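You operate a simulated robot arm through the tools that you are given. There is no shell and no other tool. Be economical: measure what you need, move in short steps, check, and stop when the job is done.

You run a simulated two-armed robot. Do the job below in one go: nothing can be reset, and whatever is moved stays where it is left.

TASK
The wire broke: catch its tail and thread the red wire end again.
Fine: brake knob to LOW first; round the grey pulley on the side of the yellow scale, nose home in the white spool's slot; the yellow wire end stays.

The check looks at the end state, three seconds after you hand in, the way a careful person would. Anything else that was tipped, shoved, dropped, spilled or broken makes it a failure.

THE ROBOT
Two 7-joint arms with two-finger grippers on one trunk, hanging from a carriage that runs on a gantry, over the field with the corners [-2.135, 1.145], [-2.136, -0.035], [0.364, -0.035], [0.365, 1.145] (x, y) and turns from -6.074 to 5.934 rad about z. Base frame: it is fixed where the carriage stands at the start and does not move with it; the origin is on the floor, on the carriage's upright axis, x ahead of it, y to its left, z up; the surface under the hand at the start is at about z = 0.75. Lengths are in m, angles in rad, forces in N, time in s.
The left shoulder is at the start at [0, 0.236, 1.537], the right one opposite. With the tool pointing down near the work surface each hand reaches from about 0.1 to 0.6 m from the robot's upright axis, wherever it stands, measured 20 degrees to its own side. Places, roughly: brake knob [0.5, 0, 0.8]; grey pulley [0.7, 0.5, 0.8]; red wire end (2x2x12 cm) [0.8, 0.7, 0.9]; white spool (13x13x12 cm) [0.8, 0.7, 0.8]; yellow wire end (2x2x12 cm) [0.5, 0.1, 0.9]. Payload 3.43 kg a hand.
The TCP of each hand is the grasp point between the finger pads, 0.03 m short of the fingertips. In the tool frame z runs along the fingers and y along their closing line. Largest opening 0.104 m; the body of the gripper starts 0.057 m behind the TCP.
Orientation is told as [roll, pitch, yaw] about the base's x, y, z axes, in that order, counted from this pose: with the fingers straight down and closing along the base's y, the tool's x points along the base's -x, its y along +y and its z along -z.

THE INTERFACE
- The arms move only by the tool drive_tool. It takes "left_moves", "right_moves" or both (then of equal length, played together; a hand with none holds still); each is one flat list of numbers, 7 for each row, row after row: the turn, a rotation vector about the tool's x, y, z in units of 4 degrees (1.0 is 4 degrees), then the shift along the tool's x, y, z in units of 50 mm (1.0 is 50 mm), then the opening, from 0 (shut) to 1 (fully open). In form: [ax, ay, az, tx, ty, tz, grip, ax, ay, az, tx, ty, tz, grip, ...]. A call has 1 to 12 rows; each row shifts and turns the commanded pose from where the row before left it, along the tool's axes as they then stand. A call with a number of a shift or a turn outside -1 to 1 is refused whole. Each row takes 0.2 s and may step no farther than 0.05 m and 0.15 rad from the row before; otherwise, or with a gripper value out of range, the whole call is refused. Where a pose cannot be reached the arm comes as near as it can. A force on the tool above 40 N (or 10 N above the force at the start of the call, whichever is more), or a blocked arm, ends the call early, and 0.2 s more pass. The fingers move at their own pace (about 0.045 m/s each) and stop on an object; they squeeze with about 34 N. The grip force told is the motor's: it shows also when the fingers shut on nothing. Time passes only in rows, and 0.2 s behind the last, so rows that do not move let the fingers close. It gives the time, the measured TCP pose, the force on the tool (base axes), the opening and the grip force at its end, in the units of the frame above (readings bear some noise), with the torque about the TCP (base axes, N m) and any sound that the robot's microphone picked up, and new pictures: "views" is both (left out), scene, wrist or none (wrist: the cameras of the hands that moved).
- Cameras (640 x 400 px; columns grow to the right, rows downward): "scene" is now at [0.2483, 0.0511, 1.6618]; the picture's right is [0.75, -0.67, 0.00], its down [-0.55, -0.62, -0.55] and it looks along [0.37, 0.41, -0.83] (base axes); focal length 265 px, centre (320, 200). "left" rides on the left gripper at [0.067, -0.018, -0.09] in its tool frame; the picture's right is [0.25, 0.97, 0.00], its down [-0.73, 0.19, -0.66] and it looks along [-0.64, 0.17, 0.75] (tool axes); focal length 218 px, centre (320, 200). "right" rides on the right gripper at [0.067, 0.018, -0.09] in its tool frame; the picture's right is [-0.25, 0.97, 0.00], its down [-0.73, -0.19, -0.66] and it looks along [-0.64, -0.17, 0.75] (tool axes); focal length 218 px, centre (320, 200). There is no depth. A picture from a camera that has moved, and an enlarged one, comes with that camera's place and axes in the base frame and with its lens.
- slide_trunk(by): slides the trunk up (or, below 0, down) by that many m; the arms and the scene camera ride with it, the base frame stays. It gives what a move gives, with no picture.
- drive_base(legs): drives the robot by 1 to 6 legs, each [ahead, left, turn to the left] in m, m and rad, along the robot's own axes; the way and the turn of a leg run together, so that a leg with both is an arc; at most 1.5 m and 3.142 rad a leg. The arms and the cameras ride along, it lands a little off, and it stops where it bumps. It keeps to its track: a leg is cut to what the track allows. It gives what a move gives, and a new picture of the scene camera.
- pan_tilt(pan, tilt): turns the head with the scene camera to pan (to the left, within 1.501 rad either way) and tilt (down, from -0.506 to 1.204), counted from straight ahead of the robot. It gives what a move gives, and a new picture of the scene camera.
- close_up(camera, box): a new picture of the part [left, top, right, bottom] of that camera's present view, enlarged. It takes no simulated time.
- finish_job(): hands the job in; it is judged then, once.

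Go step by step. Nothing tells you exact positions but the pictures and the camera data: compare them with the known pose of the tool, close in by small moves and look again before you grip or let go. The budget is 120 turns and 260 pictures, counting those below and the enlarged ones. Unless the task says otherwise, let go and move clear before handing in, and close with one line.

The tools are called after "Request:" as name(argument=value, ...) on one line, values as JSON. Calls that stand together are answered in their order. drive_tool: Moves the arms, as the interface text tells. Its arguments: {"type":"object","properties":{"left_moves":{"type":"array","items":{"type":"number"}},"right_moves":{"type":"array","items":{"type":"number"}},"views":{"type":"string","enum":["both","scene","wrist","none"]}},"required":[]} The other tools are called the same way: slide_trunk (by) slides the trunk up or down; drive_base (legs) drives the base; pan_tilt (pan, tilt) turns the head that bears the scene camera; close_up (camera, box) takes an enlarged picture of a part of a camera's view; finish_job () hands the job in.

At the start:

```text
clock: 0.0
left_ee_pos: [0.3108, 0.4514, 1.1576]
left_tool_rot: [0.0, 0.0, 0.0]
left_wrist_force: [0.6, 0.1, 0.1]
left_moment: [0.02, 0.01, -0.01]
left_finger_gap: 0.1043
left_grasp_force: 0.1
right_ee_pos: [0.3974, 0.0696, 1.2401]
right_tool_rot: [-0.001, 0.0, 0.0]
right_wrist_force: [-0.4, -0.2, -0.9]
right_moment: [0.0, 0.0, 0.01]
right_finger_gap: 0.1043
right_grasp_force: 0.1
trunk travel left (down, up): [-0.448, 0.192]
robot x, y, heading: [0.0006, -0.0006, -0.002]
head pan, tilt: [0.841, 0.983]
```

scene: 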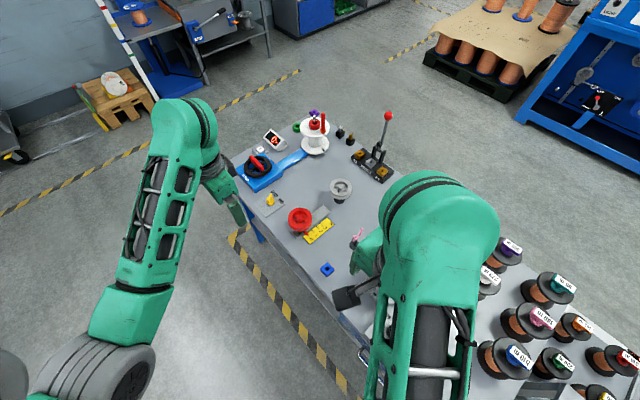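
right: 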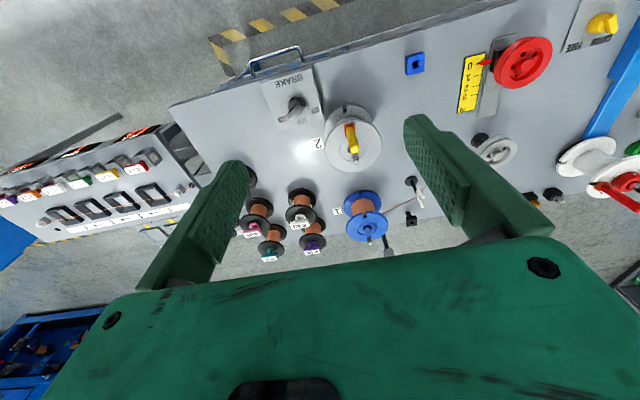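
left: 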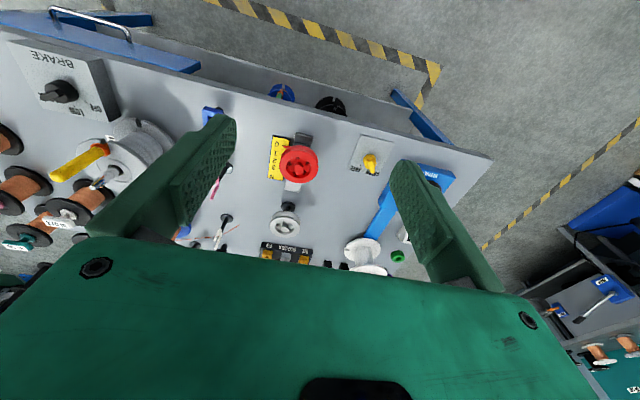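

I see a bench with a brake plate, a yellow scale, a red dial, a grey pulley and a white spool. I'll take close-ups to identify each part first.

Request:
close_up(camera="scene", box=[230, 90, 410, 210])

Request:
close_up(camera="scene", box=[230, 170, 410, 290])

Request:
close_up(camera="right", box=[240, 40, 440, 170])

Request:
close_up(camera="left", box=[180, 90, 440, 280])

Request:
close_up(camera="right", box=[440, 0, 640, 220])

```text
3.33 times, centred on (320, 150) of scene
camera zoom: at [0.2483, 0.0511, 1.6618], right [0.75, -0.67, 0.0], down [-0.55, -0.62, -0.55], along [0.37, 0.41, -0.83], focal length 882 px, centre (320, 367)
```

zoom: 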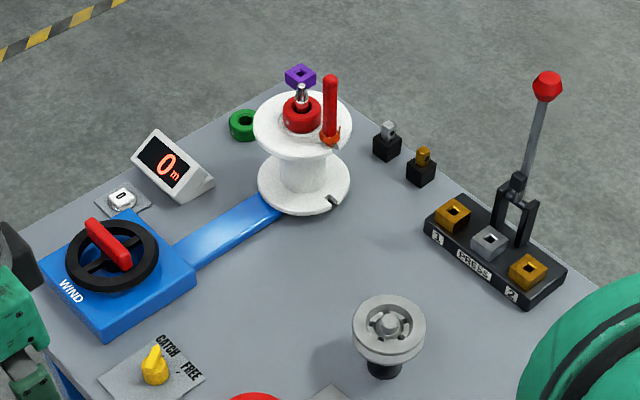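

```text
3.33 times, centred on (320, 230) of scene
camera zoom: at [0.2483, 0.0511, 1.6618], right [0.75, -0.67, 0.0], down [-0.55, -0.62, -0.55], along [0.37, 0.41, -0.83], focal length 882 px, centre (320, 100)
```

zoom: 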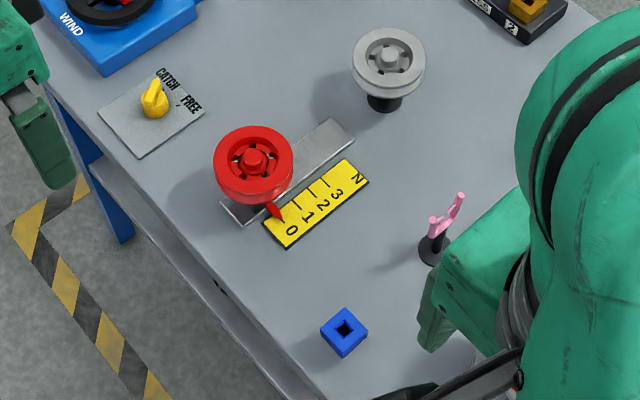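

```text
3.08 times, centred on (340, 105) of right
camera zoom: at [0.3292, 0.0886, 1.3307], right [0.25, 0.97, 0.0], down [0.73, -0.19, 0.66], along [0.64, -0.17, -0.75], focal length 672 px, centre (258, 492)
```

zoom: 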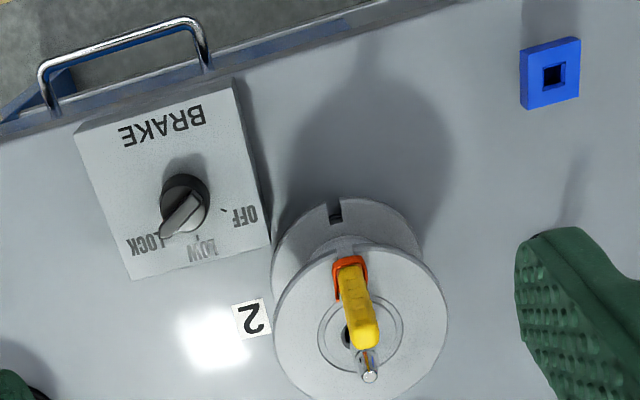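

```text
2.11 times, centred on (310, 185) of left
camera zoom: at [0.2428, 0.4344, 1.2467], right [-0.25, 0.97, 0.0], down [0.73, 0.19, 0.66], along [0.64, 0.17, -0.75], focal length 460 px, centre (341, 232)
```

zoom: 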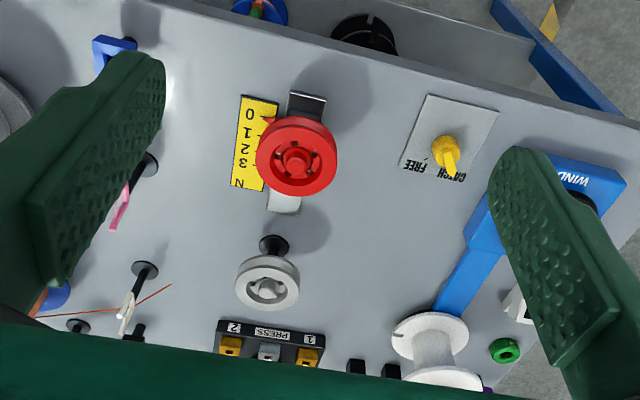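

```text
1.82 times, centred on (540, 110) of right
camera zoom: at [0.3292, 0.0886, 1.3307], right [0.25, 0.97, 0.0], down [0.73, -0.19, 0.66], along [0.64, -0.17, -0.75], focal length 397 px, centre (-80, 364)
```

zoom: 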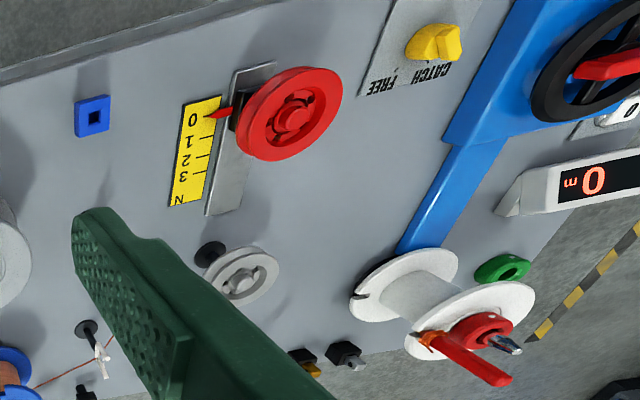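

The bench front edge runs along y at x≈0.42. I'll drive left, with the hands staying high, to see the red wire end and spool better.

Request:
drive_base(legs=[[0, 0.45, 0]])

Request:
pan_tilt(pan=0.0, tilt=0.95)

Request:
close_up(camera="right", box=[0, 0, 640, 400])

Request:
close_up(camera="left", box=[0, 0, 640, 400])

```text
clock: 2.7
left_ee_pos: [0.3073, 0.9052, 1.1578]
left_tool_rot: [0.001, 0.0, 0.004]
left_wrist_force: [0.1, -0.1, 1.0]
left_moment: [0.0, -0.02, -0.01]
left_finger_gap: 0.1041
left_grasp_force: 0.1
right_ee_pos: [0.3965, 0.5233, 1.24]
right_tool_rot: [0.0, 0.001, 0.003]
right_wrist_force: [0.2, -0.6, -0.4]
right_moment: [0.0, -0.01, 0.01]
right_finger_gap: 0.1041
right_grasp_force: 0.3
trunk travel left (down, up): [-0.448, 0.192]
robot x, y, heading: [0.0005, 0.4505, 0.009]
head pan, tilt: [0.841, 0.983]
camera scene: at [0.2475, 0.504, 1.6618], right [0.75, -0.66, 0.0], down [-0.55, -0.62, -0.56], along [0.37, 0.42, -0.83], focal length 265 px, centre (320, 200)
```

scene: 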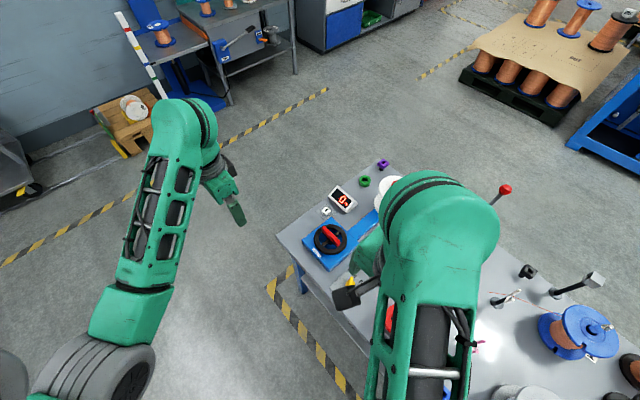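

```text
clock: 3.9
left_ee_pos: [0.3082, 0.9045, 1.1572]
left_tool_rot: [-0.001, 0.0, 0.002]
left_wrist_force: [0.4, -0.5, 0.2]
left_moment: [-0.01, 0.01, 0.04]
left_finger_gap: 0.1039
left_grasp_force: 0.1
right_ee_pos: [0.3968, 0.5226, 1.2401]
right_tool_rot: [-0.001, 0.002, 0.003]
right_wrist_force: [-1.0, -0.1, -0.5]
right_moment: [-0.02, -0.02, 0.0]
right_finger_gap: 0.104
right_grasp_force: 0.0
trunk travel left (down, up): [-0.448, 0.192]
robot x, y, heading: [0.0008, 0.4525, 0.003]
head pan, tilt: [0.0, 0.949]
camera scene: at [0.2732, 0.4513, 1.6642], right [0.0, -1.0, 0.0], down [-0.81, 0.0, -0.58], along [0.58, 0.0, -0.81], focal length 265 px, centre (320, 200)
```

scene: 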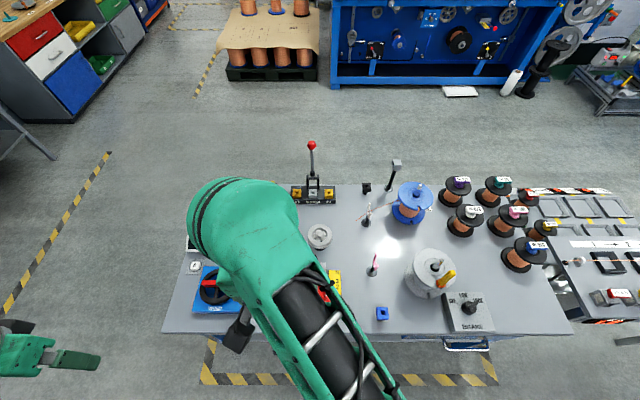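

```text
1.00 times, centred on (320, 200) of right (not enlarged: the box is as wide or as high as the picture)
camera zoom: at [0.3282, 0.5415, 1.3307], right [0.25, 0.97, 0.0], down [0.73, -0.19, 0.66], along [0.64, -0.16, -0.75], focal length 218 px, centre (320, 200)
```

zoom: 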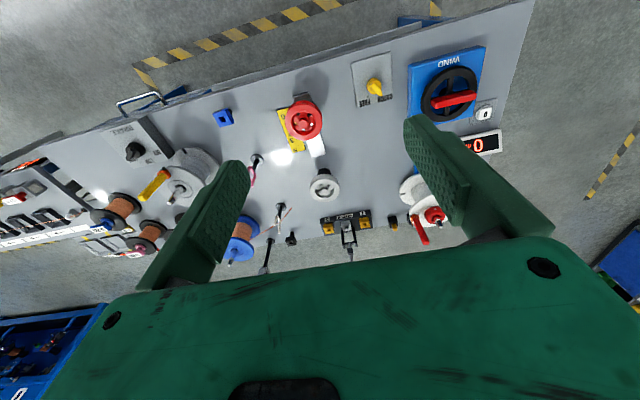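

```text
1.00 times, centred on (320, 200) of left (not enlarged: the box is as wide or as high as the picture)
camera zoom: at [0.2408, 0.8871, 1.2467], right [-0.26, 0.97, 0.0], down [0.73, 0.19, 0.66], along [0.64, 0.17, -0.75], focal length 218 px, centre (320, 200)
```

zoom: 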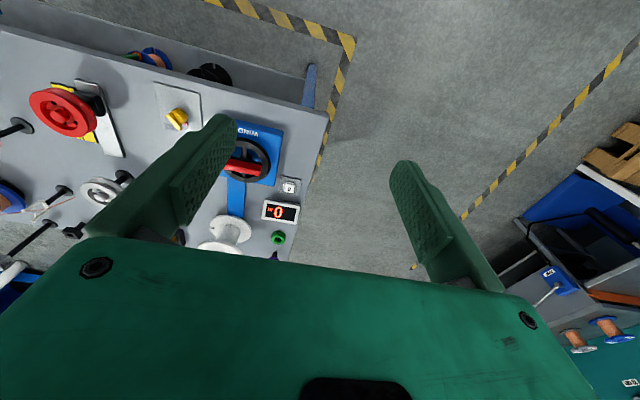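

Now a close look at the supply spools, the guides and the brake from the head camera.

Request:
close_up(camera="scene", box=[340, 150, 500, 250])

Request:
close_up(camera="scene", box=[350, 240, 510, 340])

Request:
close_up(camera="right", box=[380, 140, 480, 260])

Request:
close_up(camera="right", box=[220, 80, 360, 270])

```text
4.00 times, centred on (420, 200) of scene
camera zoom: at [0.2732, 0.4513, 1.6642], right [0.0, -1.0, 0.0], down [-0.81, 0.0, -0.58], along [0.58, 0.0, -0.81], focal length 1059 px, centre (-80, 200)
```

zoom: 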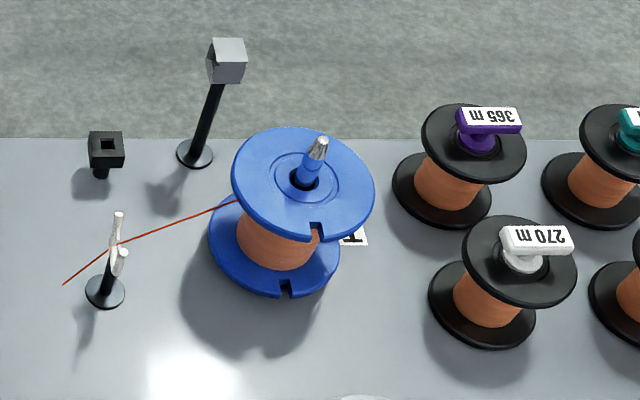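

```text
4.00 times, centred on (430, 290) of scene
camera zoom: at [0.2732, 0.4513, 1.6642], right [0.0, -1.0, 0.0], down [-0.81, 0.0, -0.58], along [0.58, 0.0, -0.81], focal length 1059 px, centre (-120, -160)
```

zoom: 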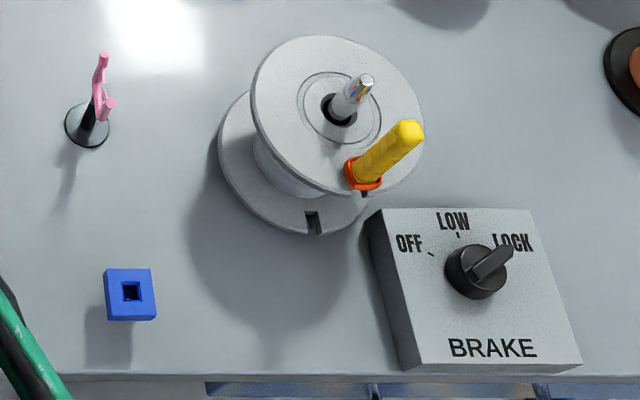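

```text
3.33 times, centred on (430, 200) of right
camera zoom: at [0.3282, 0.5415, 1.3307], right [0.25, 0.97, 0.0], down [0.73, -0.19, 0.66], along [0.64, -0.16, -0.75], focal length 728 px, centre (-47, 200)
```

zoom: 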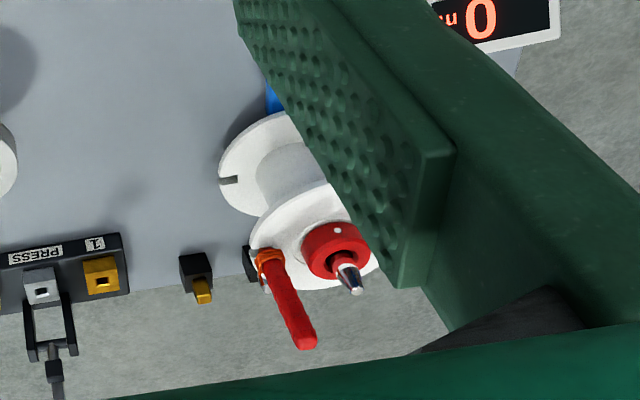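

```text
2.11 times, centred on (290, 175) of right
camera zoom: at [0.3282, 0.5415, 1.3307], right [0.25, 0.97, 0.0], down [0.73, -0.19, 0.66], along [0.64, -0.16, -0.75], focal length 460 px, centre (383, 253)
```

zoom: 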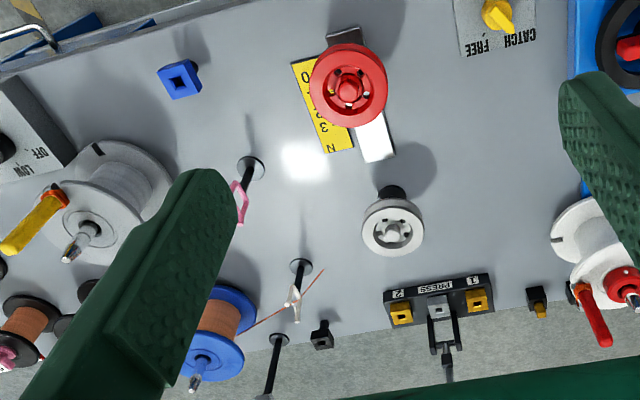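

The copper tail from blue spool 1 hangs in the white guide. The red wire end is parked on the white take-up spool, and the brake points at LOCK. The brake comes first, so I'll drive back right and bring the right hand over the knob.

Request:
drive_base(legs=[[0, -0.3, 0]])

Request:
drive_tool(right_moves=[0, 0, 0, -0.45, -0.8, 0, 1, 0, 0, 0, -0.45, -0.8, 0, 1, 0, 0, 0, -0.45, -0.8, 0, 1, 0, 0, 0, -0.3, -0.8, 0, 1, 0, 0, 0, 0, -0.8, 0.8, 1, 0, 0, 0, 0, -0.6, 0.8, 1, 0, 0, 0, 0, 0, 0.8, 1, 0, 0, 0, 0, 0, 0.8, 1])

```text
clock: 5.9
left_ee_pos: [0.308, 0.6053, 1.1573]
left_tool_rot: [0.001, 0.002, 0.004]
left_wrist_force: [0.2, 0.3, 0.6]
left_moment: [0.03, -0.01, -0.03]
left_finger_gap: 0.104
left_grasp_force: 0.0
right_ee_pos: [0.3968, 0.2245, 1.2418]
right_tool_rot: [0.0, -0.001, 0.003]
right_wrist_force: [-0.5, -0.2, 0.2]
right_moment: [0.02, -0.04, 0.01]
right_finger_gap: 0.1041
right_grasp_force: 0.2
trunk travel left (down, up): [-0.448, 0.192]
robot x, y, heading: [-0.0017, 0.1541, 0.005]
head pan, tilt: [0.0, 0.949]
camera scene: at [0.2742, 0.153, 1.6642], right [0.0, -1.0, 0.0], down [-0.81, 0.0, -0.58], along [0.58, 0.0, -0.81], focal length 265 px, centre (320, 200)
```

scene: 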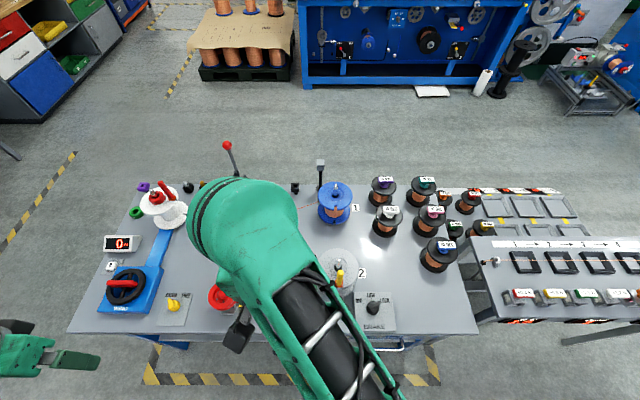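

```text
refused: row 5 steps farther than a row can; nothing moved
```

The knob is in plain view; that move was refused because one step was too large, so I'll repeat it with smaller steps.

Request:
drive_tool(right_moves=[0, 0, 0, -0.3, -0.8, 0, 1, 0, 0, 0, -0.3, -0.8, 0, 1, 0, 0, 0, -0.3, -0.8, 0, 1, 0, 0, 0, -0.3, -0.8, 0, 1, 0, 0, 0, -0.3, -0.8, 0, 1, 0, 0, 0, -0.1, -0.7, 0.3, 1, 0, 0, 0, 0, 0, 0.9, 1, 0, 0, 0, 0, 0, 0.9, 1, 0, 0, 0, 0, 0, 0.9, 1])

Request:
close_up(camera="right", box=[180, 60, 460, 240])

Request:
close_up(camera="scene", box=[310, 240, 430, 340])

```text
clock: 7.9
left_ee_pos: [0.3093, 0.606, 1.1575]
left_tool_rot: [-0.001, 0.0, 0.004]
left_wrist_force: [0.4, -0.1, 0.8]
left_moment: [0.03, 0.01, -0.01]
left_finger_gap: 0.104
left_grasp_force: 0.0
right_ee_pos: [0.4884, -0.0061, 1.0823]
right_tool_rot: [0.001, -0.004, 0.003]
right_wrist_force: [0.1, 0.0, -0.3]
right_moment: [0.02, 0.03, 0.04]
right_finger_gap: 0.1038
right_grasp_force: 0.0
right hand out of reach, approached as far as the arm can: row 1, 2, 3
trunk travel left (down, up): [-0.448, 0.192]
robot x, y, heading: [0.0002, 0.1547, 0.0]
head pan, tilt: [0.0, 0.949]
camera scene: at [0.274, 0.1531, 1.6643], right [0.0, -1.0, 0.0], down [-0.81, 0.0, -0.58], along [0.58, 0.0, -0.81], focal length 265 px, centre (320, 200)
camera right: at [0.4197, 0.0128, 1.1728], right [0.25, 0.97, 0.0], down [0.73, -0.19, 0.66], along [0.64, -0.16, -0.75], focal length 218 px, centre (320, 200)
```

scene: 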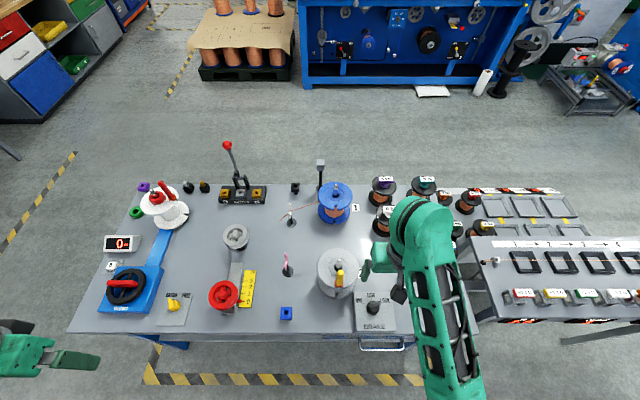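
right: 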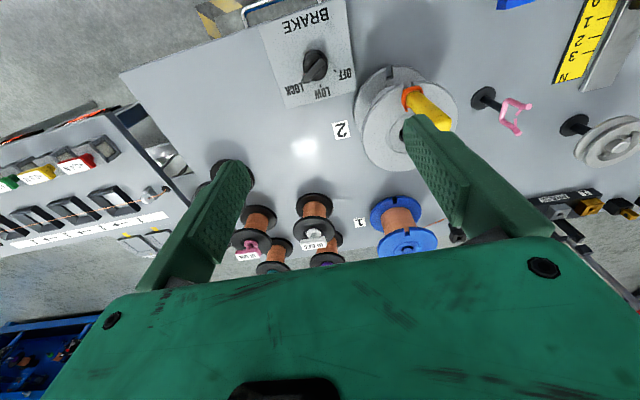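

```text
2.22 times, centred on (320, 150) of right
camera zoom: at [0.4197, 0.0128, 1.1728], right [0.25, 0.97, 0.0], down [0.73, -0.19, 0.66], along [0.64, -0.16, -0.75], focal length 485 px, centre (320, 311)
```

zoom: 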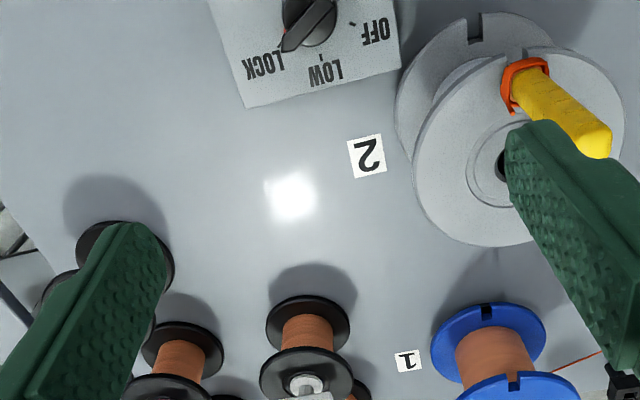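

```text
4.00 times, centred on (370, 290) of scene
camera zoom: at [0.274, 0.1531, 1.6643], right [0.0, -1.0, 0.0], down [-0.81, 0.0, -0.58], along [0.58, 0.0, -0.81], focal length 1059 px, centre (120, -160)
```

zoom: 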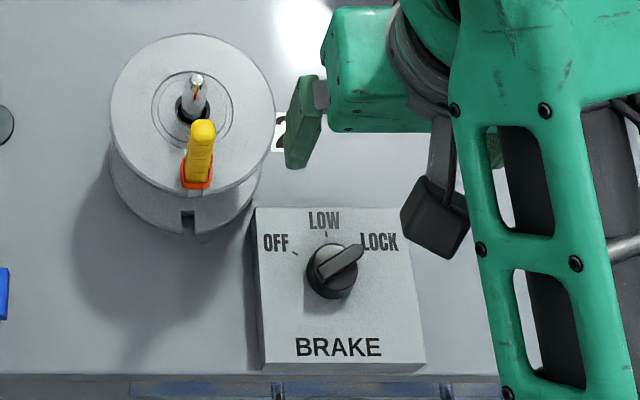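

The knob is at about (0.482, -0.012), with its bar about 52° clockwise of straight ahead. I'll turn the right hand to match and lower it partway.

Request:
drive_tool(right_moves=[0, 0, 1, 0.12, -0.12, 0, 1, 0, 0, 1, 0, 0, 0.3, 0.7, 0, 0, 1, 0, 0, 0.3, 0.7, 0, 0, 1, 0, 0, 0.3, 0.7, 0, 0, 1, 0, 0, 0.3, 0.7, 0, 0, 1, 0, 0, 0.3, 0.7, 0, 0, 1, 0, 0, 0.3, 0.7, 0, 0, 1, 0, 0, 0.3, 0.7, 0, 0, 1, 0, 0, 0.3, 0.7, 0, 0, 1, 0, 0, 0.3, 0.7, 0, 0, 1, 0, 0, 0.3, 0.7, 0, 0, 1, 0, 0, 0.3, 0.7])

Request:
close_up(camera="scene", box=[310, 240, 430, 340])

```text
clock: 10.5
left_ee_pos: [0.309, 0.6067, 1.1573]
left_tool_rot: [0.0, 0.0, 0.003]
left_wrist_force: [0.4, 0.3, 0.2]
left_moment: [0.02, -0.01, 0.0]
left_finger_gap: 0.104
left_grasp_force: 0.1
right_ee_pos: [0.4699, -0.0142, 0.9956]
right_tool_rot: [0.0, 0.001, -0.66]
right_wrist_force: [0.3, -0.6, -0.8]
right_moment: [0.03, -0.04, 0.02]
right_finger_gap: 0.0729
right_grasp_force: 0.1
right hand out of reach, approached as far as the arm can: row 9, 10, 11, 12
trunk travel left (down, up): [-0.448, 0.192]
robot x, y, heading: [0.0005, 0.1513, 0.005]
head pan, tilt: [0.0, 0.949]
camera scene: at [0.2742, 0.1531, 1.6642], right [0.0, -1.0, 0.0], down [-0.81, 0.0, -0.58], along [0.58, 0.0, -0.81], focal length 265 px, centre (320, 200)
camera right: at [0.4258, 0.0423, 1.0854], right [0.79, 0.61, 0.0], down [0.46, -0.6, 0.66], along [0.4, -0.52, -0.75], focal length 218 px, centre (320, 200)
```

scene: 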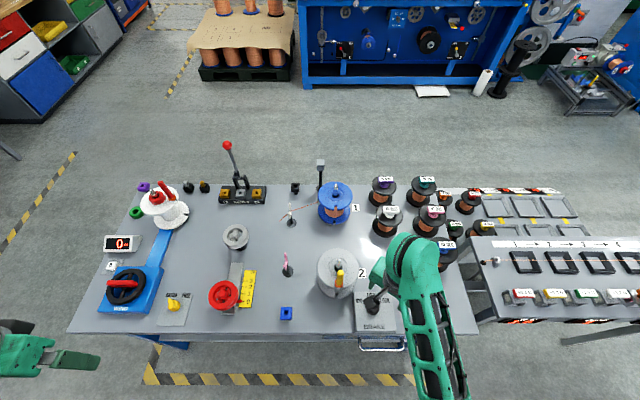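
right: 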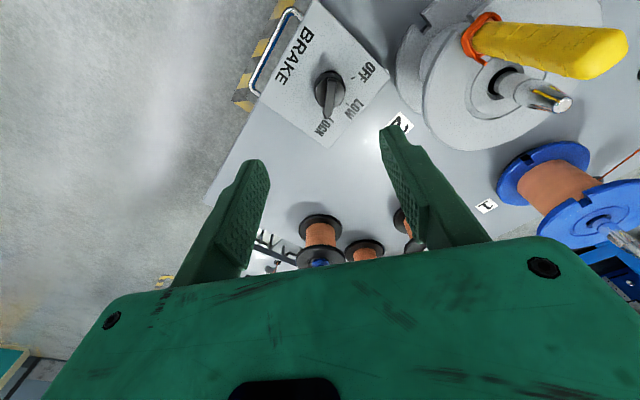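

```text
4.00 times, centred on (370, 290) of scene
camera zoom: at [0.2742, 0.1531, 1.6642], right [0.0, -1.0, 0.0], down [-0.81, 0.0, -0.58], along [0.58, 0.0, -0.81], focal length 1059 px, centre (120, -160)
```

zoom: 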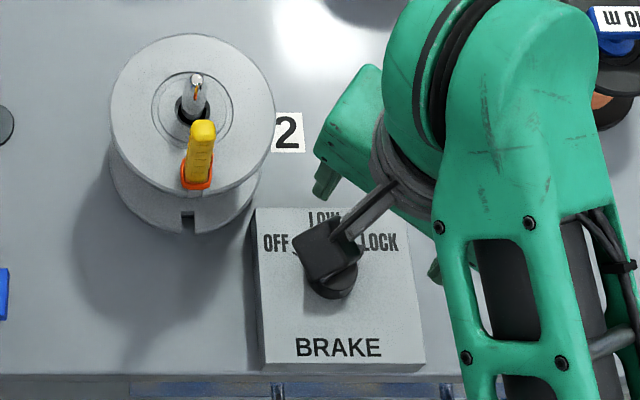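

The arm is at its reach limit at this trunk height, so I'll lower the trunk to bring the hand closer to the knob.

Request:
slide_trunk(by=-0.1)

Request:
drive_tool(right_moves=[0, 0, 0.5, 0, 0.19, 0, 0.5, 0, 0, 0.5, 0, 0, 0, 0.5], views="both")

Request:
close_up(camera="right", box=[220, 0, 440, 160])

```text
clock: 11.9
left_ee_pos: [0.3087, 0.6066, 1.0579]
left_tool_rot: [0.002, -0.001, 0.005]
left_wrist_force: [0.1, 0.1, 0.1]
left_moment: [-0.01, 0.0, 0.02]
left_finger_gap: 0.104
left_grasp_force: 0.0
right_ee_pos: [0.4675, -0.0137, 0.8952]
right_tool_rot: [-0.001, 0.0, -0.661]
right_wrist_force: [-0.1, 0.0, 0.1]
right_moment: [0.03, 0.02, -0.01]
right_finger_gap: 0.0727
right_grasp_force: 0.0
trunk travel left (down, up): [-0.348, 0.292]
robot x, y, heading: [0.0036, 0.154, -0.001]
head pan, tilt: [0.0, 0.949]
```

```text
clock: 12.5
left_ee_pos: [0.3079, 0.6068, 1.0577]
left_tool_rot: [0.0, 0.001, 0.004]
left_wrist_force: [-0.2, -0.4, 0.5]
left_moment: [-0.03, -0.02, 0.01]
left_finger_gap: 0.1039
left_grasp_force: 0.1
right_ee_pos: [0.4552, -0.0104, 0.9138]
right_tool_rot: [-0.001, 0.001, -0.732]
right_wrist_force: [-0.2, 0.3, 0.6]
right_moment: [0.0, 0.0, -0.01]
right_finger_gap: 0.0519
right_grasp_force: 0.1
right hand out of reach, approached as far as the arm can: row 1, 2
trunk travel left (down, up): [-0.348, 0.292]
robot x, y, heading: [-0.0038, 0.1557, 0.005]
head pan, tilt: [0.0, 0.949]
camera scene: at [0.2738, 0.153, 1.5641], right [0.0, -1.0, 0.0], down [-0.81, 0.0, -0.58], along [0.58, 0.0, -0.81], focal length 265 px, centre (320, 200)
camera right: at [0.4164, 0.0493, 1.0041], right [0.83, 0.55, 0.0], down [0.42, -0.63, 0.66], along [0.36, -0.55, -0.75], focal length 218 px, centre (320, 200)
```

scene: 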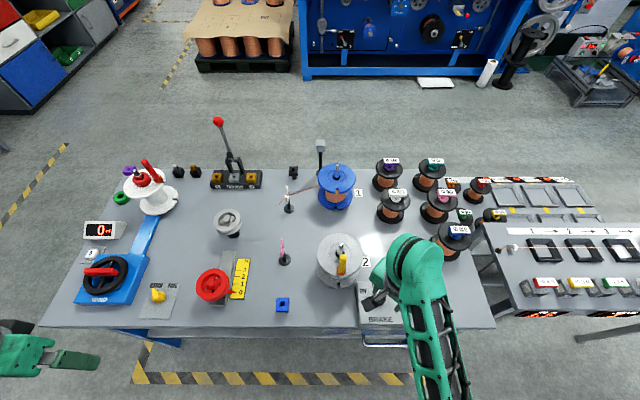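
right: 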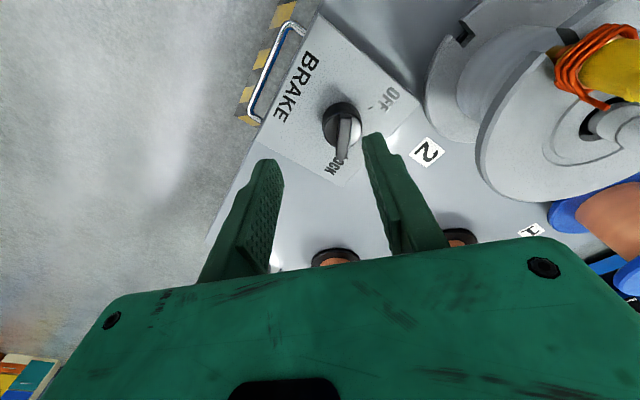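

```text
2.50 times, centred on (330, 80) of right
camera zoom: at [0.4164, 0.0493, 1.0041], right [0.83, 0.55, 0.0], down [0.42, -0.63, 0.66], along [0.36, -0.55, -0.75], focal length 546 px, centre (295, 500)
```

zoom: 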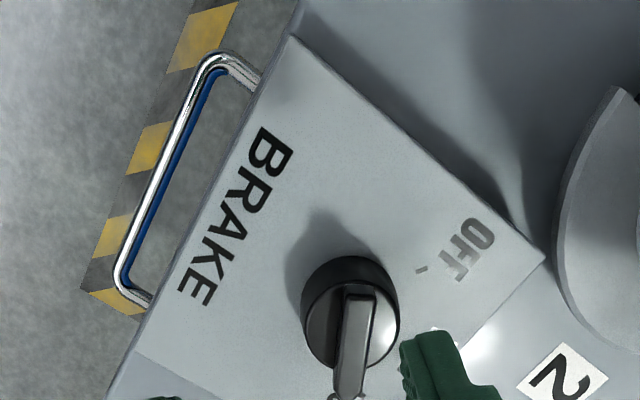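

The wrist runs out of range at this yaw and reach. I'll pull the hand back, move the base 8 cm forward, then approach again from a more comfortable posture.

Request:
drive_tool(right_moves=[0, 0, -1, 0, 0, 0, 0.6, 0, 0, -1, 0, 0, 0, 0.6, 0, 0, -1, 0, 0, 0, 0.6, 0, 0, 0, 0.5, -0.3, 0, 0.6, 0, 0, 0, 0.5, -0.3, 0, 0.6], views="none")

Request:
drive_base(legs=[[0.08, 0, 0]])

```text
clock: 13.7
left_ee_pos: [0.309, 0.6061, 1.0578]
left_tool_rot: [0.002, 0.001, 0.004]
left_wrist_force: [-0.1, 0.7, -0.3]
left_moment: [0.02, 0.01, 0.0]
left_finger_gap: 0.1041
left_grasp_force: 0.2
right_ee_pos: [0.3972, -0.0105, 0.9149]
right_tool_rot: [0.0, 0.0, -0.518]
right_wrist_force: [-0.4, 0.0, 0.2]
right_moment: [0.02, -0.03, 0.03]
right_finger_gap: 0.0623
right_grasp_force: 0.0
trunk travel left (down, up): [-0.348, 0.292]
robot x, y, heading: [0.0015, 0.1552, 0.001]
head pan, tilt: [0.0, 0.949]
```

```text
clock: 14.7
left_ee_pos: [0.3878, 0.6065, 1.0588]
left_tool_rot: [0.001, -0.001, 0.002]
left_wrist_force: [-0.1, -0.1, 0.1]
left_moment: [-0.01, 0.03, 0.0]
left_finger_gap: 0.1041
left_grasp_force: 0.0
right_ee_pos: [0.4775, -0.0087, 0.9146]
right_tool_rot: [0.0, -0.001, -0.52]
right_wrist_force: [0.6, 0.2, 1.1]
right_moment: [0.01, 0.05, 0.03]
right_finger_gap: 0.0624
right_grasp_force: 0.1
trunk travel left (down, up): [-0.348, 0.292]
robot x, y, heading: [0.0767, 0.1532, 0.0]
head pan, tilt: [0.0, 0.949]
camera scene: at [0.3535, 0.1532, 1.5644], right [0.0, -1.0, 0.0], down [-0.81, 0.0, -0.58], along [0.58, 0.0, -0.81], focal length 265 px, centre (320, 200)
```

scene: 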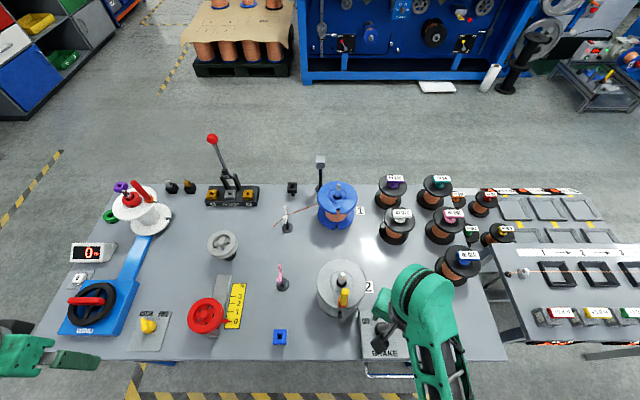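

Hand is now right over the knob at (0.4775, -0.009). I'll turn further and lower a little, then check.

Request:
drive_tool(right_moves=[0, 0, 1, 0, 0, 0, 0.6, 0, 0, 1, 0, 0, 0, 0.6, 0, 0, 1, 0, 0, 0, 0.6, 0, 0, 1, 0, 0, 0.3, 0.6, 0, 0, 1, 0, 0, 0.3, 0.6], views="wrist")

Request:
close_up(camera="scene", box=[330, 280, 450, 380])

```text
clock: 15.9
left_ee_pos: [0.384, 0.6057, 1.0564]
left_tool_rot: [-0.001, 0.003, 0.004]
left_wrist_force: [-0.8, -0.9, -0.7]
left_moment: [0.01, -0.05, -0.05]
left_finger_gap: 0.104
left_grasp_force: 0.1
right_ee_pos: [0.4286, -0.0203, 0.9339]
right_tool_rot: [-0.005, 0.001, -0.872]
right_wrist_force: [-1.5, 0.1, -0.6]
right_moment: [0.02, -0.07, 0.01]
right_finger_gap: 0.0624
right_grasp_force: 0.0
right hand out of reach, approached as far as the arm can: row 4, 5
trunk travel left (down, up): [-0.348, 0.292]
robot x, y, heading: [0.0809, 0.1595, 0.007]
head pan, tilt: [0.0, 0.949]
camera right: at [0.3983, 0.0436, 1.024], right [0.9, 0.43, 0.0], down [0.33, -0.68, 0.66], along [0.28, -0.59, -0.76], focal length 218 px, centre (320, 200)
```

right: 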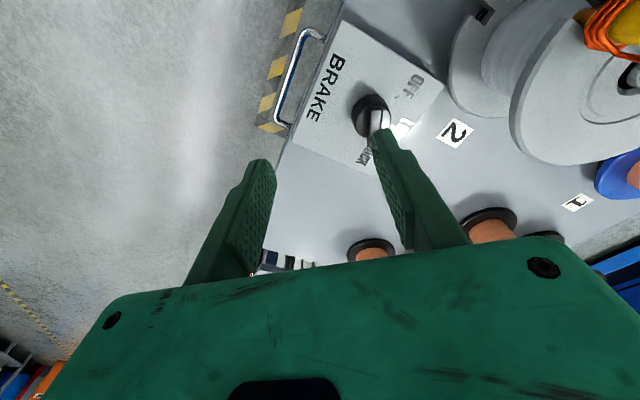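

```text
4.00 times, centred on (390, 330) of scene
camera zoom: at [0.3506, 0.1529, 1.5633], right [0.0, -1.0, 0.0], down [-0.81, 0.0, -0.58], along [0.58, 0.0, -0.81], focal length 1059 px, centre (40, -320)
```

zoom: 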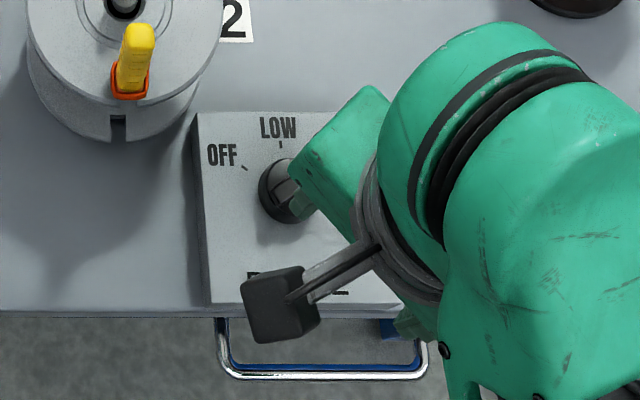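

The wrist needs the body turned. I'll raise both hands, then shift and turn the base so that yaw −50° is comfortable for the right hand.

Request:
drive_tool(right_moves=[0, 0, -1, 0, 0, -0.4, 0.6, 0, 0, -1, 0, 0, -0.4, 0.6, 0, 0, -1, 0, 0, -0.4, 0.6, 0, 0, -1, 0, 0, -0.4, 0.6, 0, 0, -1, 0, 0, -0.4, 0.6], left_moves=[0, 0, 0, 0.3, 0, -0.4, 1, 0, 0, 0, 0.3, 0, -0.4, 1, 0, 0, 0, 0.3, 0, -0.4, 1, 0, 0, 0, 0.3, 0, -0.4, 1, 0, 0, 0, 0.3, 0, -0.4, 1], views="none")

Request:
drive_base(legs=[[0.0, 0.14, 0], [0.06, 0, -0.4]])

Request:
close_up(camera="right", box=[0, 0, 640, 400])

```text
clock: 17.1
left_ee_pos: [0.3079, 0.6019, 1.0757]
left_tool_rot: [0.003, -0.003, 0.004]
left_wrist_force: [0.1, -0.3, 0.2]
left_moment: [0.0, 0.0, -0.01]
left_finger_gap: 0.1039
left_grasp_force: 0.0
left hand out of reach, approached as far as the arm can: row 1, 2, 3, 4, 5
right_ee_pos: [0.433, -0.0203, 1.0348]
right_tool_rot: [0.0, 0.0, -0.52]
right_wrist_force: [0.3, 0.4, 1.2]
right_moment: [-0.01, 0.02, 0.0]
right_finger_gap: 0.0625
right_grasp_force: 0.2
trunk travel left (down, up): [-0.348, 0.292]
robot x, y, heading: [0.0787, 0.1552, 0.008]
head pan, tilt: [0.0, 0.949]
```

```text
clock: 19.6
left_ee_pos: [0.5219, 0.6063, 1.0761]
left_tool_rot: [0.003, -0.002, -0.397]
left_wrist_force: [0.3, -1.3, 0.1]
left_moment: [0.02, 0.01, 0.02]
left_finger_gap: 0.1039
left_grasp_force: 0.0
right_ee_pos: [0.3959, -0.0145, 1.0352]
right_tool_rot: [0.0, 0.001, -0.919]
right_wrist_force: [0.1, -0.7, -0.3]
right_moment: [-0.02, 0.01, 0.0]
right_finger_gap: 0.0624
right_grasp_force: 0.1
trunk travel left (down, up): [-0.348, 0.292]
robot x, y, heading: [0.136, 0.2833, -0.398]
head pan, tilt: [0.0, 0.949]
camera scene: at [0.3902, 0.1761, 1.5643], right [-0.39, -0.92, 0.0], down [-0.75, 0.31, -0.58], along [0.54, -0.22, -0.81], focal length 265 px, centre (320, 200)
```

scene: 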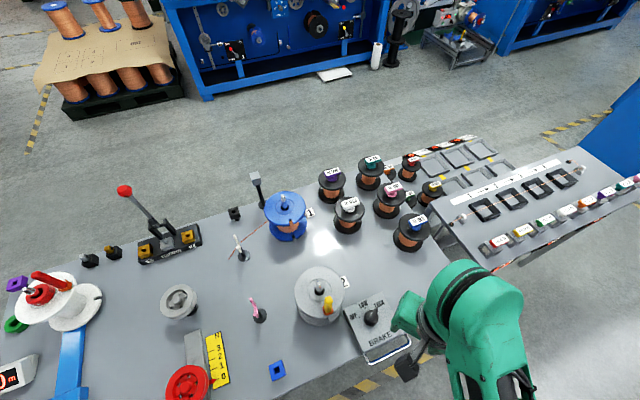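

```text
1.00 times, centred on (320, 200) of right (not enlarged: the box is as wide or as high as the picture)
camera zoom: at [0.3683, 0.0505, 1.125], right [0.92, 0.39, 0.0], down [0.29, -0.7, 0.66], along [0.25, -0.61, -0.75], focal length 218 px, centre (320, 200)
```

zoom: 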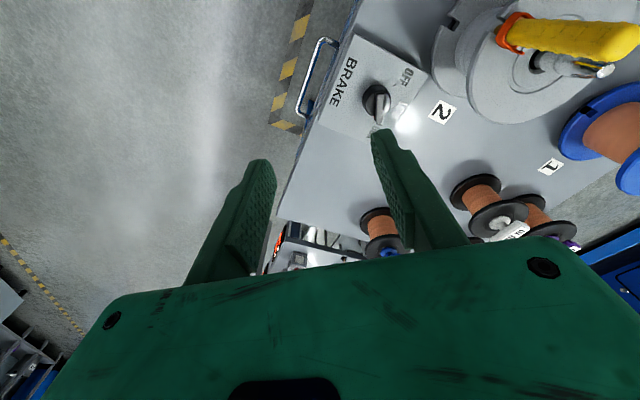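

Now I'll move the right hand over the knob and lower it to about z=0.90.

Request:
drive_tool(right_moves=[0, 0, 0, -0.44, 0.68, 0, 0.6, 0, 0, 0, -0.44, 0.68, 0, 0.6, 0, 0, 0, 0, 0, 0.7, 0.6, 0, 0, 0, 0, 0, 0.7, 0.6, 0, 0, 0, 0, 0, 0.7, 0.6, 0, 0, 0, 0, 0, 0.6, 0.6])

Request:
close_up(camera="right", box=[220, 20, 420, 180])

```text
clock: 21.1
left_ee_pos: [0.5219, 0.6067, 1.0774]
left_tool_rot: [0.002, -0.004, -0.396]
left_wrist_force: [0.4, -0.4, 0.0]
left_moment: [-0.02, 0.0, 0.01]
left_finger_gap: 0.104
left_grasp_force: 0.1
right_ee_pos: [0.4766, -0.0083, 0.9011]
right_tool_rot: [0.002, -0.001, -0.92]
right_wrist_force: [1.3, -0.1, 0.5]
right_moment: [-0.03, -0.01, 0.0]
right_finger_gap: 0.0626
right_grasp_force: 0.2
trunk travel left (down, up): [-0.348, 0.292]
robot x, y, heading: [0.1361, 0.2851, -0.395]
head pan, tilt: [0.0, 0.949]
camera scene: at [0.39, 0.1762, 1.5642], right [-0.39, -0.92, 0.0], down [-0.75, 0.31, -0.58], along [0.54, -0.22, -0.81], focal length 265 px, centre (320, 200)
camera right: at [0.4497, 0.0567, 0.99], right [0.92, 0.38, 0.0], down [0.29, -0.7, 0.66], along [0.25, -0.61, -0.75], focal length 218 px, centre (320, 200)
```

scene: 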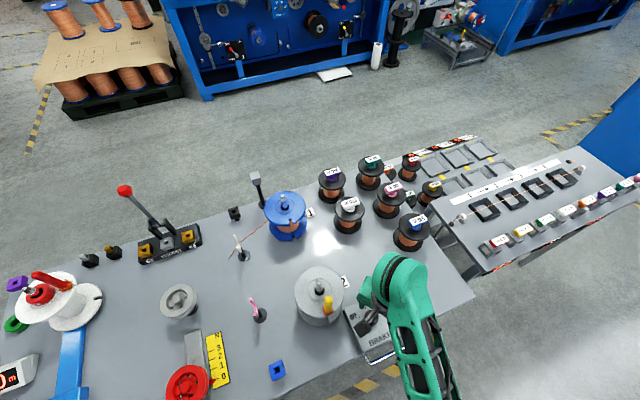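
right: 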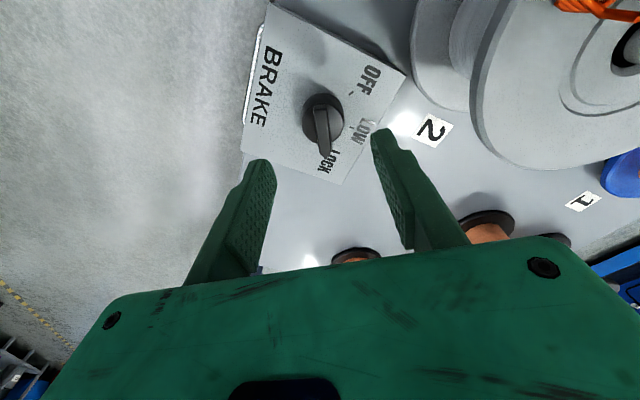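

```text
2.50 times, centred on (320, 100) of right
camera zoom: at [0.4497, 0.0567, 0.99], right [0.92, 0.38, 0.0], down [0.29, -0.7, 0.66], along [0.25, -0.61, -0.75], focal length 546 px, centre (320, 450)
```

zoom: 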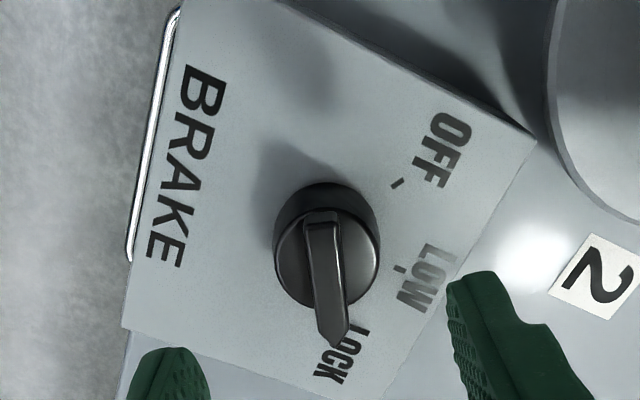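

Alignment with the bar is good; I'll lower about 8 cm and check how deep the fingertips sit.

Request:
drive_tool(right_moves=[0, 0, 0, 0, 0, 0.5, 0.5, 0, 0, 0, 0, 0, 0.5, 0.5, 0, 0, 0, 0, 0, 0.5, 0.5], views="wrist")

Request:
close_up(camera="right", box=[220, 80, 440, 240])

Request:
close_up(camera="scene", box=[320, 280, 440, 380])

```text
clock: 21.9
left_ee_pos: [0.5219, 0.6061, 1.0769]
left_tool_rot: [0.004, -0.004, -0.395]
left_wrist_force: [0.8, -0.5, 0.4]
left_moment: [0.0, 0.03, -0.01]
left_finger_gap: 0.1038
left_grasp_force: 0.1
right_ee_pos: [0.4731, -0.0108, 0.8668]
right_tool_rot: [0.002, -0.002, -0.92]
right_wrist_force: [-0.3, -0.8, 0.2]
right_moment: [0.06, -0.02, 0.04]
right_finger_gap: 0.0519
right_grasp_force: 0.0
right hand out of reach, approached as far as the arm can: row 2, 3
trunk travel left (down, up): [-0.348, 0.292]
robot x, y, heading: [0.1377, 0.2839, -0.396]
head pan, tilt: [0.0, 0.949]
camera right: at [0.4453, 0.0545, 0.9569], right [0.92, 0.39, 0.0], down [0.29, -0.7, 0.66], along [0.25, -0.61, -0.75], focal length 218 px, centre (320, 200)
```

right: 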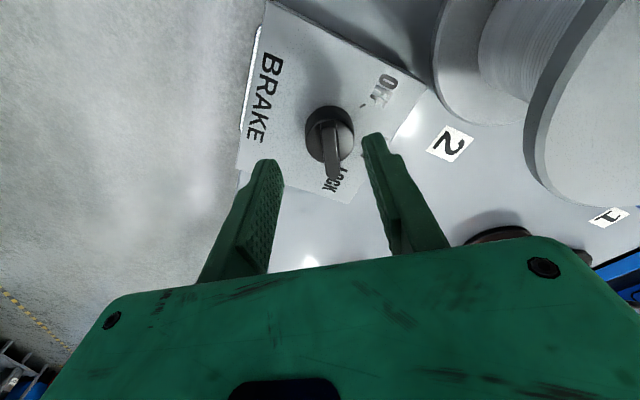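

```text
2.50 times, centred on (330, 160) of right
camera zoom: at [0.4453, 0.0545, 0.9569], right [0.92, 0.39, 0.0], down [0.29, -0.7, 0.66], along [0.25, -0.61, -0.75], focal length 546 px, centre (295, 300)
```

zoom: 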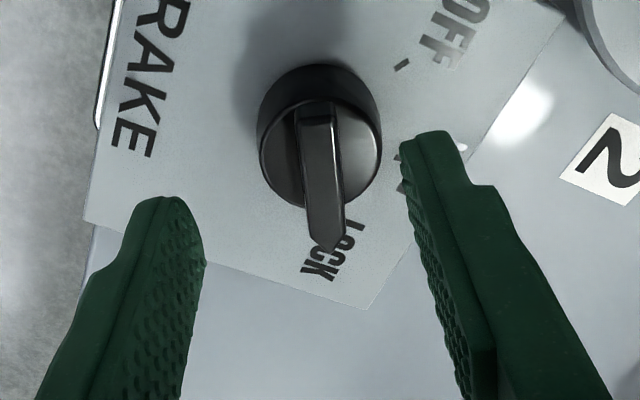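

```text
4.00 times, centred on (380, 330) of scene
camera zoom: at [0.3904, 0.1761, 1.5643], right [-0.39, -0.92, 0.0], down [-0.75, 0.31, -0.58], along [0.54, -0.22, -0.81], focal length 1059 px, centre (80, -320)
```

zoom: 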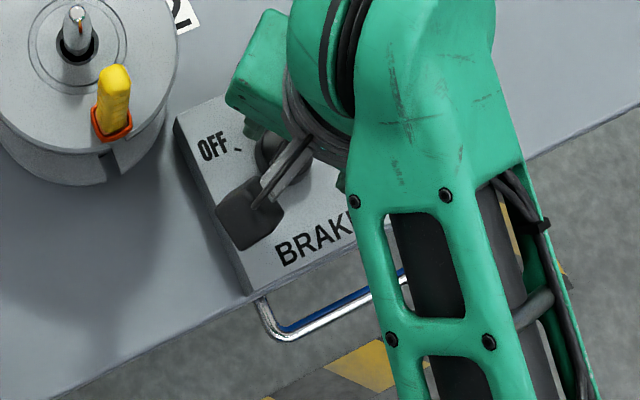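

The arm bottoms out here, so the trunk will take it down another 4.5 cm.

Request:
slide_trunk(by=-0.045)

Request:
close_up(camera="right", box=[220, 80, 440, 240])

```text
clock: 22.7
left_ee_pos: [0.5224, 0.6079, 1.0314]
left_tool_rot: [0.003, -0.004, -0.396]
left_wrist_force: [0.4, -0.4, 0.4]
left_moment: [0.0, 0.02, -0.01]
left_finger_gap: 0.1038
left_grasp_force: 0.0
right_ee_pos: [0.4719, -0.0114, 0.8201]
right_tool_rot: [0.0, 0.001, -0.919]
right_wrist_force: [-0.2, -0.4, -1.1]
right_moment: [-0.02, -0.03, -0.01]
right_finger_gap: 0.0519
right_grasp_force: 0.1
trunk travel left (down, up): [-0.303, 0.337]
robot x, y, heading: [0.1359, 0.2807, -0.398]
head pan, tilt: [0.0, 0.949]
```

```text
2.50 times, centred on (330, 160) of right
camera zoom: at [0.4445, 0.0548, 0.9113], right [0.92, 0.39, 0.0], down [0.29, -0.7, 0.66], along [0.25, -0.61, -0.75], focal length 546 px, centre (295, 300)
```

zoom: 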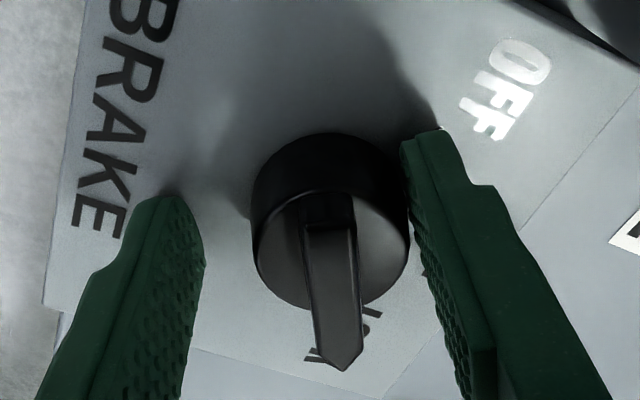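

Fingers straddle the knob. I'll centre slightly and close.

Request:
drive_tool(right_moves=[0, 0, 0, 0, 0.14, 0, 0.5, 0, 0, 0, 0, 0, 0, 0, 0, 0, 0, 0, 0, 0, 0, 0, 0, 0, 0, 0, 0, 0, 0, 0, 0, 0, 0, 0, 0], views="wrist")

Request:
close_up(camera="right", box=[220, 80, 440, 240])

```text
clock: 23.9
left_ee_pos: [0.523, 0.6066, 1.0324]
left_tool_rot: [0.003, -0.004, -0.396]
left_wrist_force: [-0.9, 0.2, 0.0]
left_moment: [-0.04, 0.01, -0.02]
left_finger_gap: 0.1039
left_grasp_force: 0.1
right_ee_pos: [0.4773, -0.0052, 0.8257]
right_tool_rot: [0.001, 0.0, -0.919]
right_wrist_force: [3.4, 2.1, 0.8]
right_moment: [0.19, 0.11, -0.01]
right_finger_gap: 0.0365
right_grasp_force: 45.1
right hand out of reach, approached as far as the arm can: row 1
trunk travel left (down, up): [-0.303, 0.337]
robot x, y, heading: [0.141, 0.2834, -0.401]
head pan, tilt: [0.0, 0.949]
camera right: at [0.4499, 0.0591, 0.9157], right [0.92, 0.39, 0.0], down [0.29, -0.7, 0.66], along [0.25, -0.61, -0.75], focal length 218 px, centre (320, 200)
```

right: 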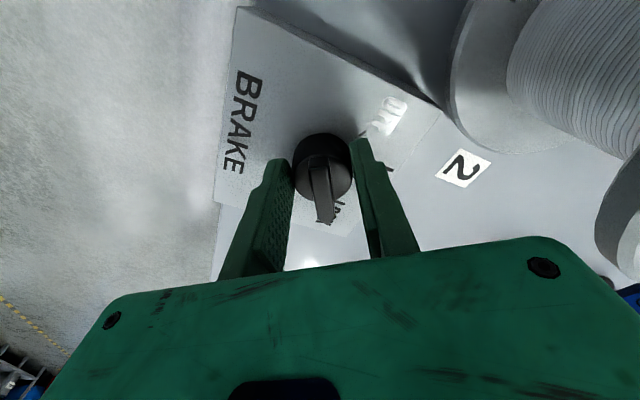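

```text
2.50 times, centred on (330, 160) of right
camera zoom: at [0.4499, 0.0591, 0.9157], right [0.92, 0.39, 0.0], down [0.29, -0.7, 0.66], along [0.25, -0.61, -0.75], focal length 546 px, centre (295, 300)
```

zoom: 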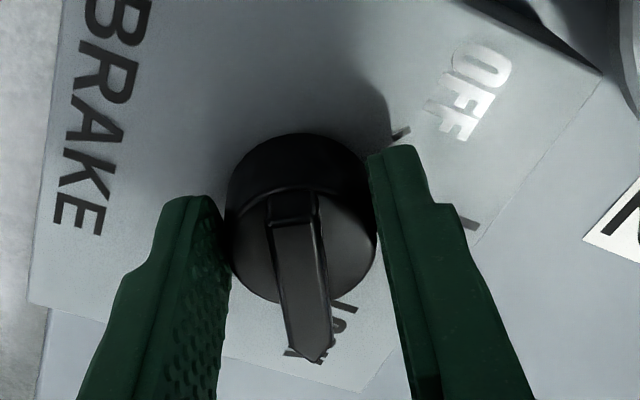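

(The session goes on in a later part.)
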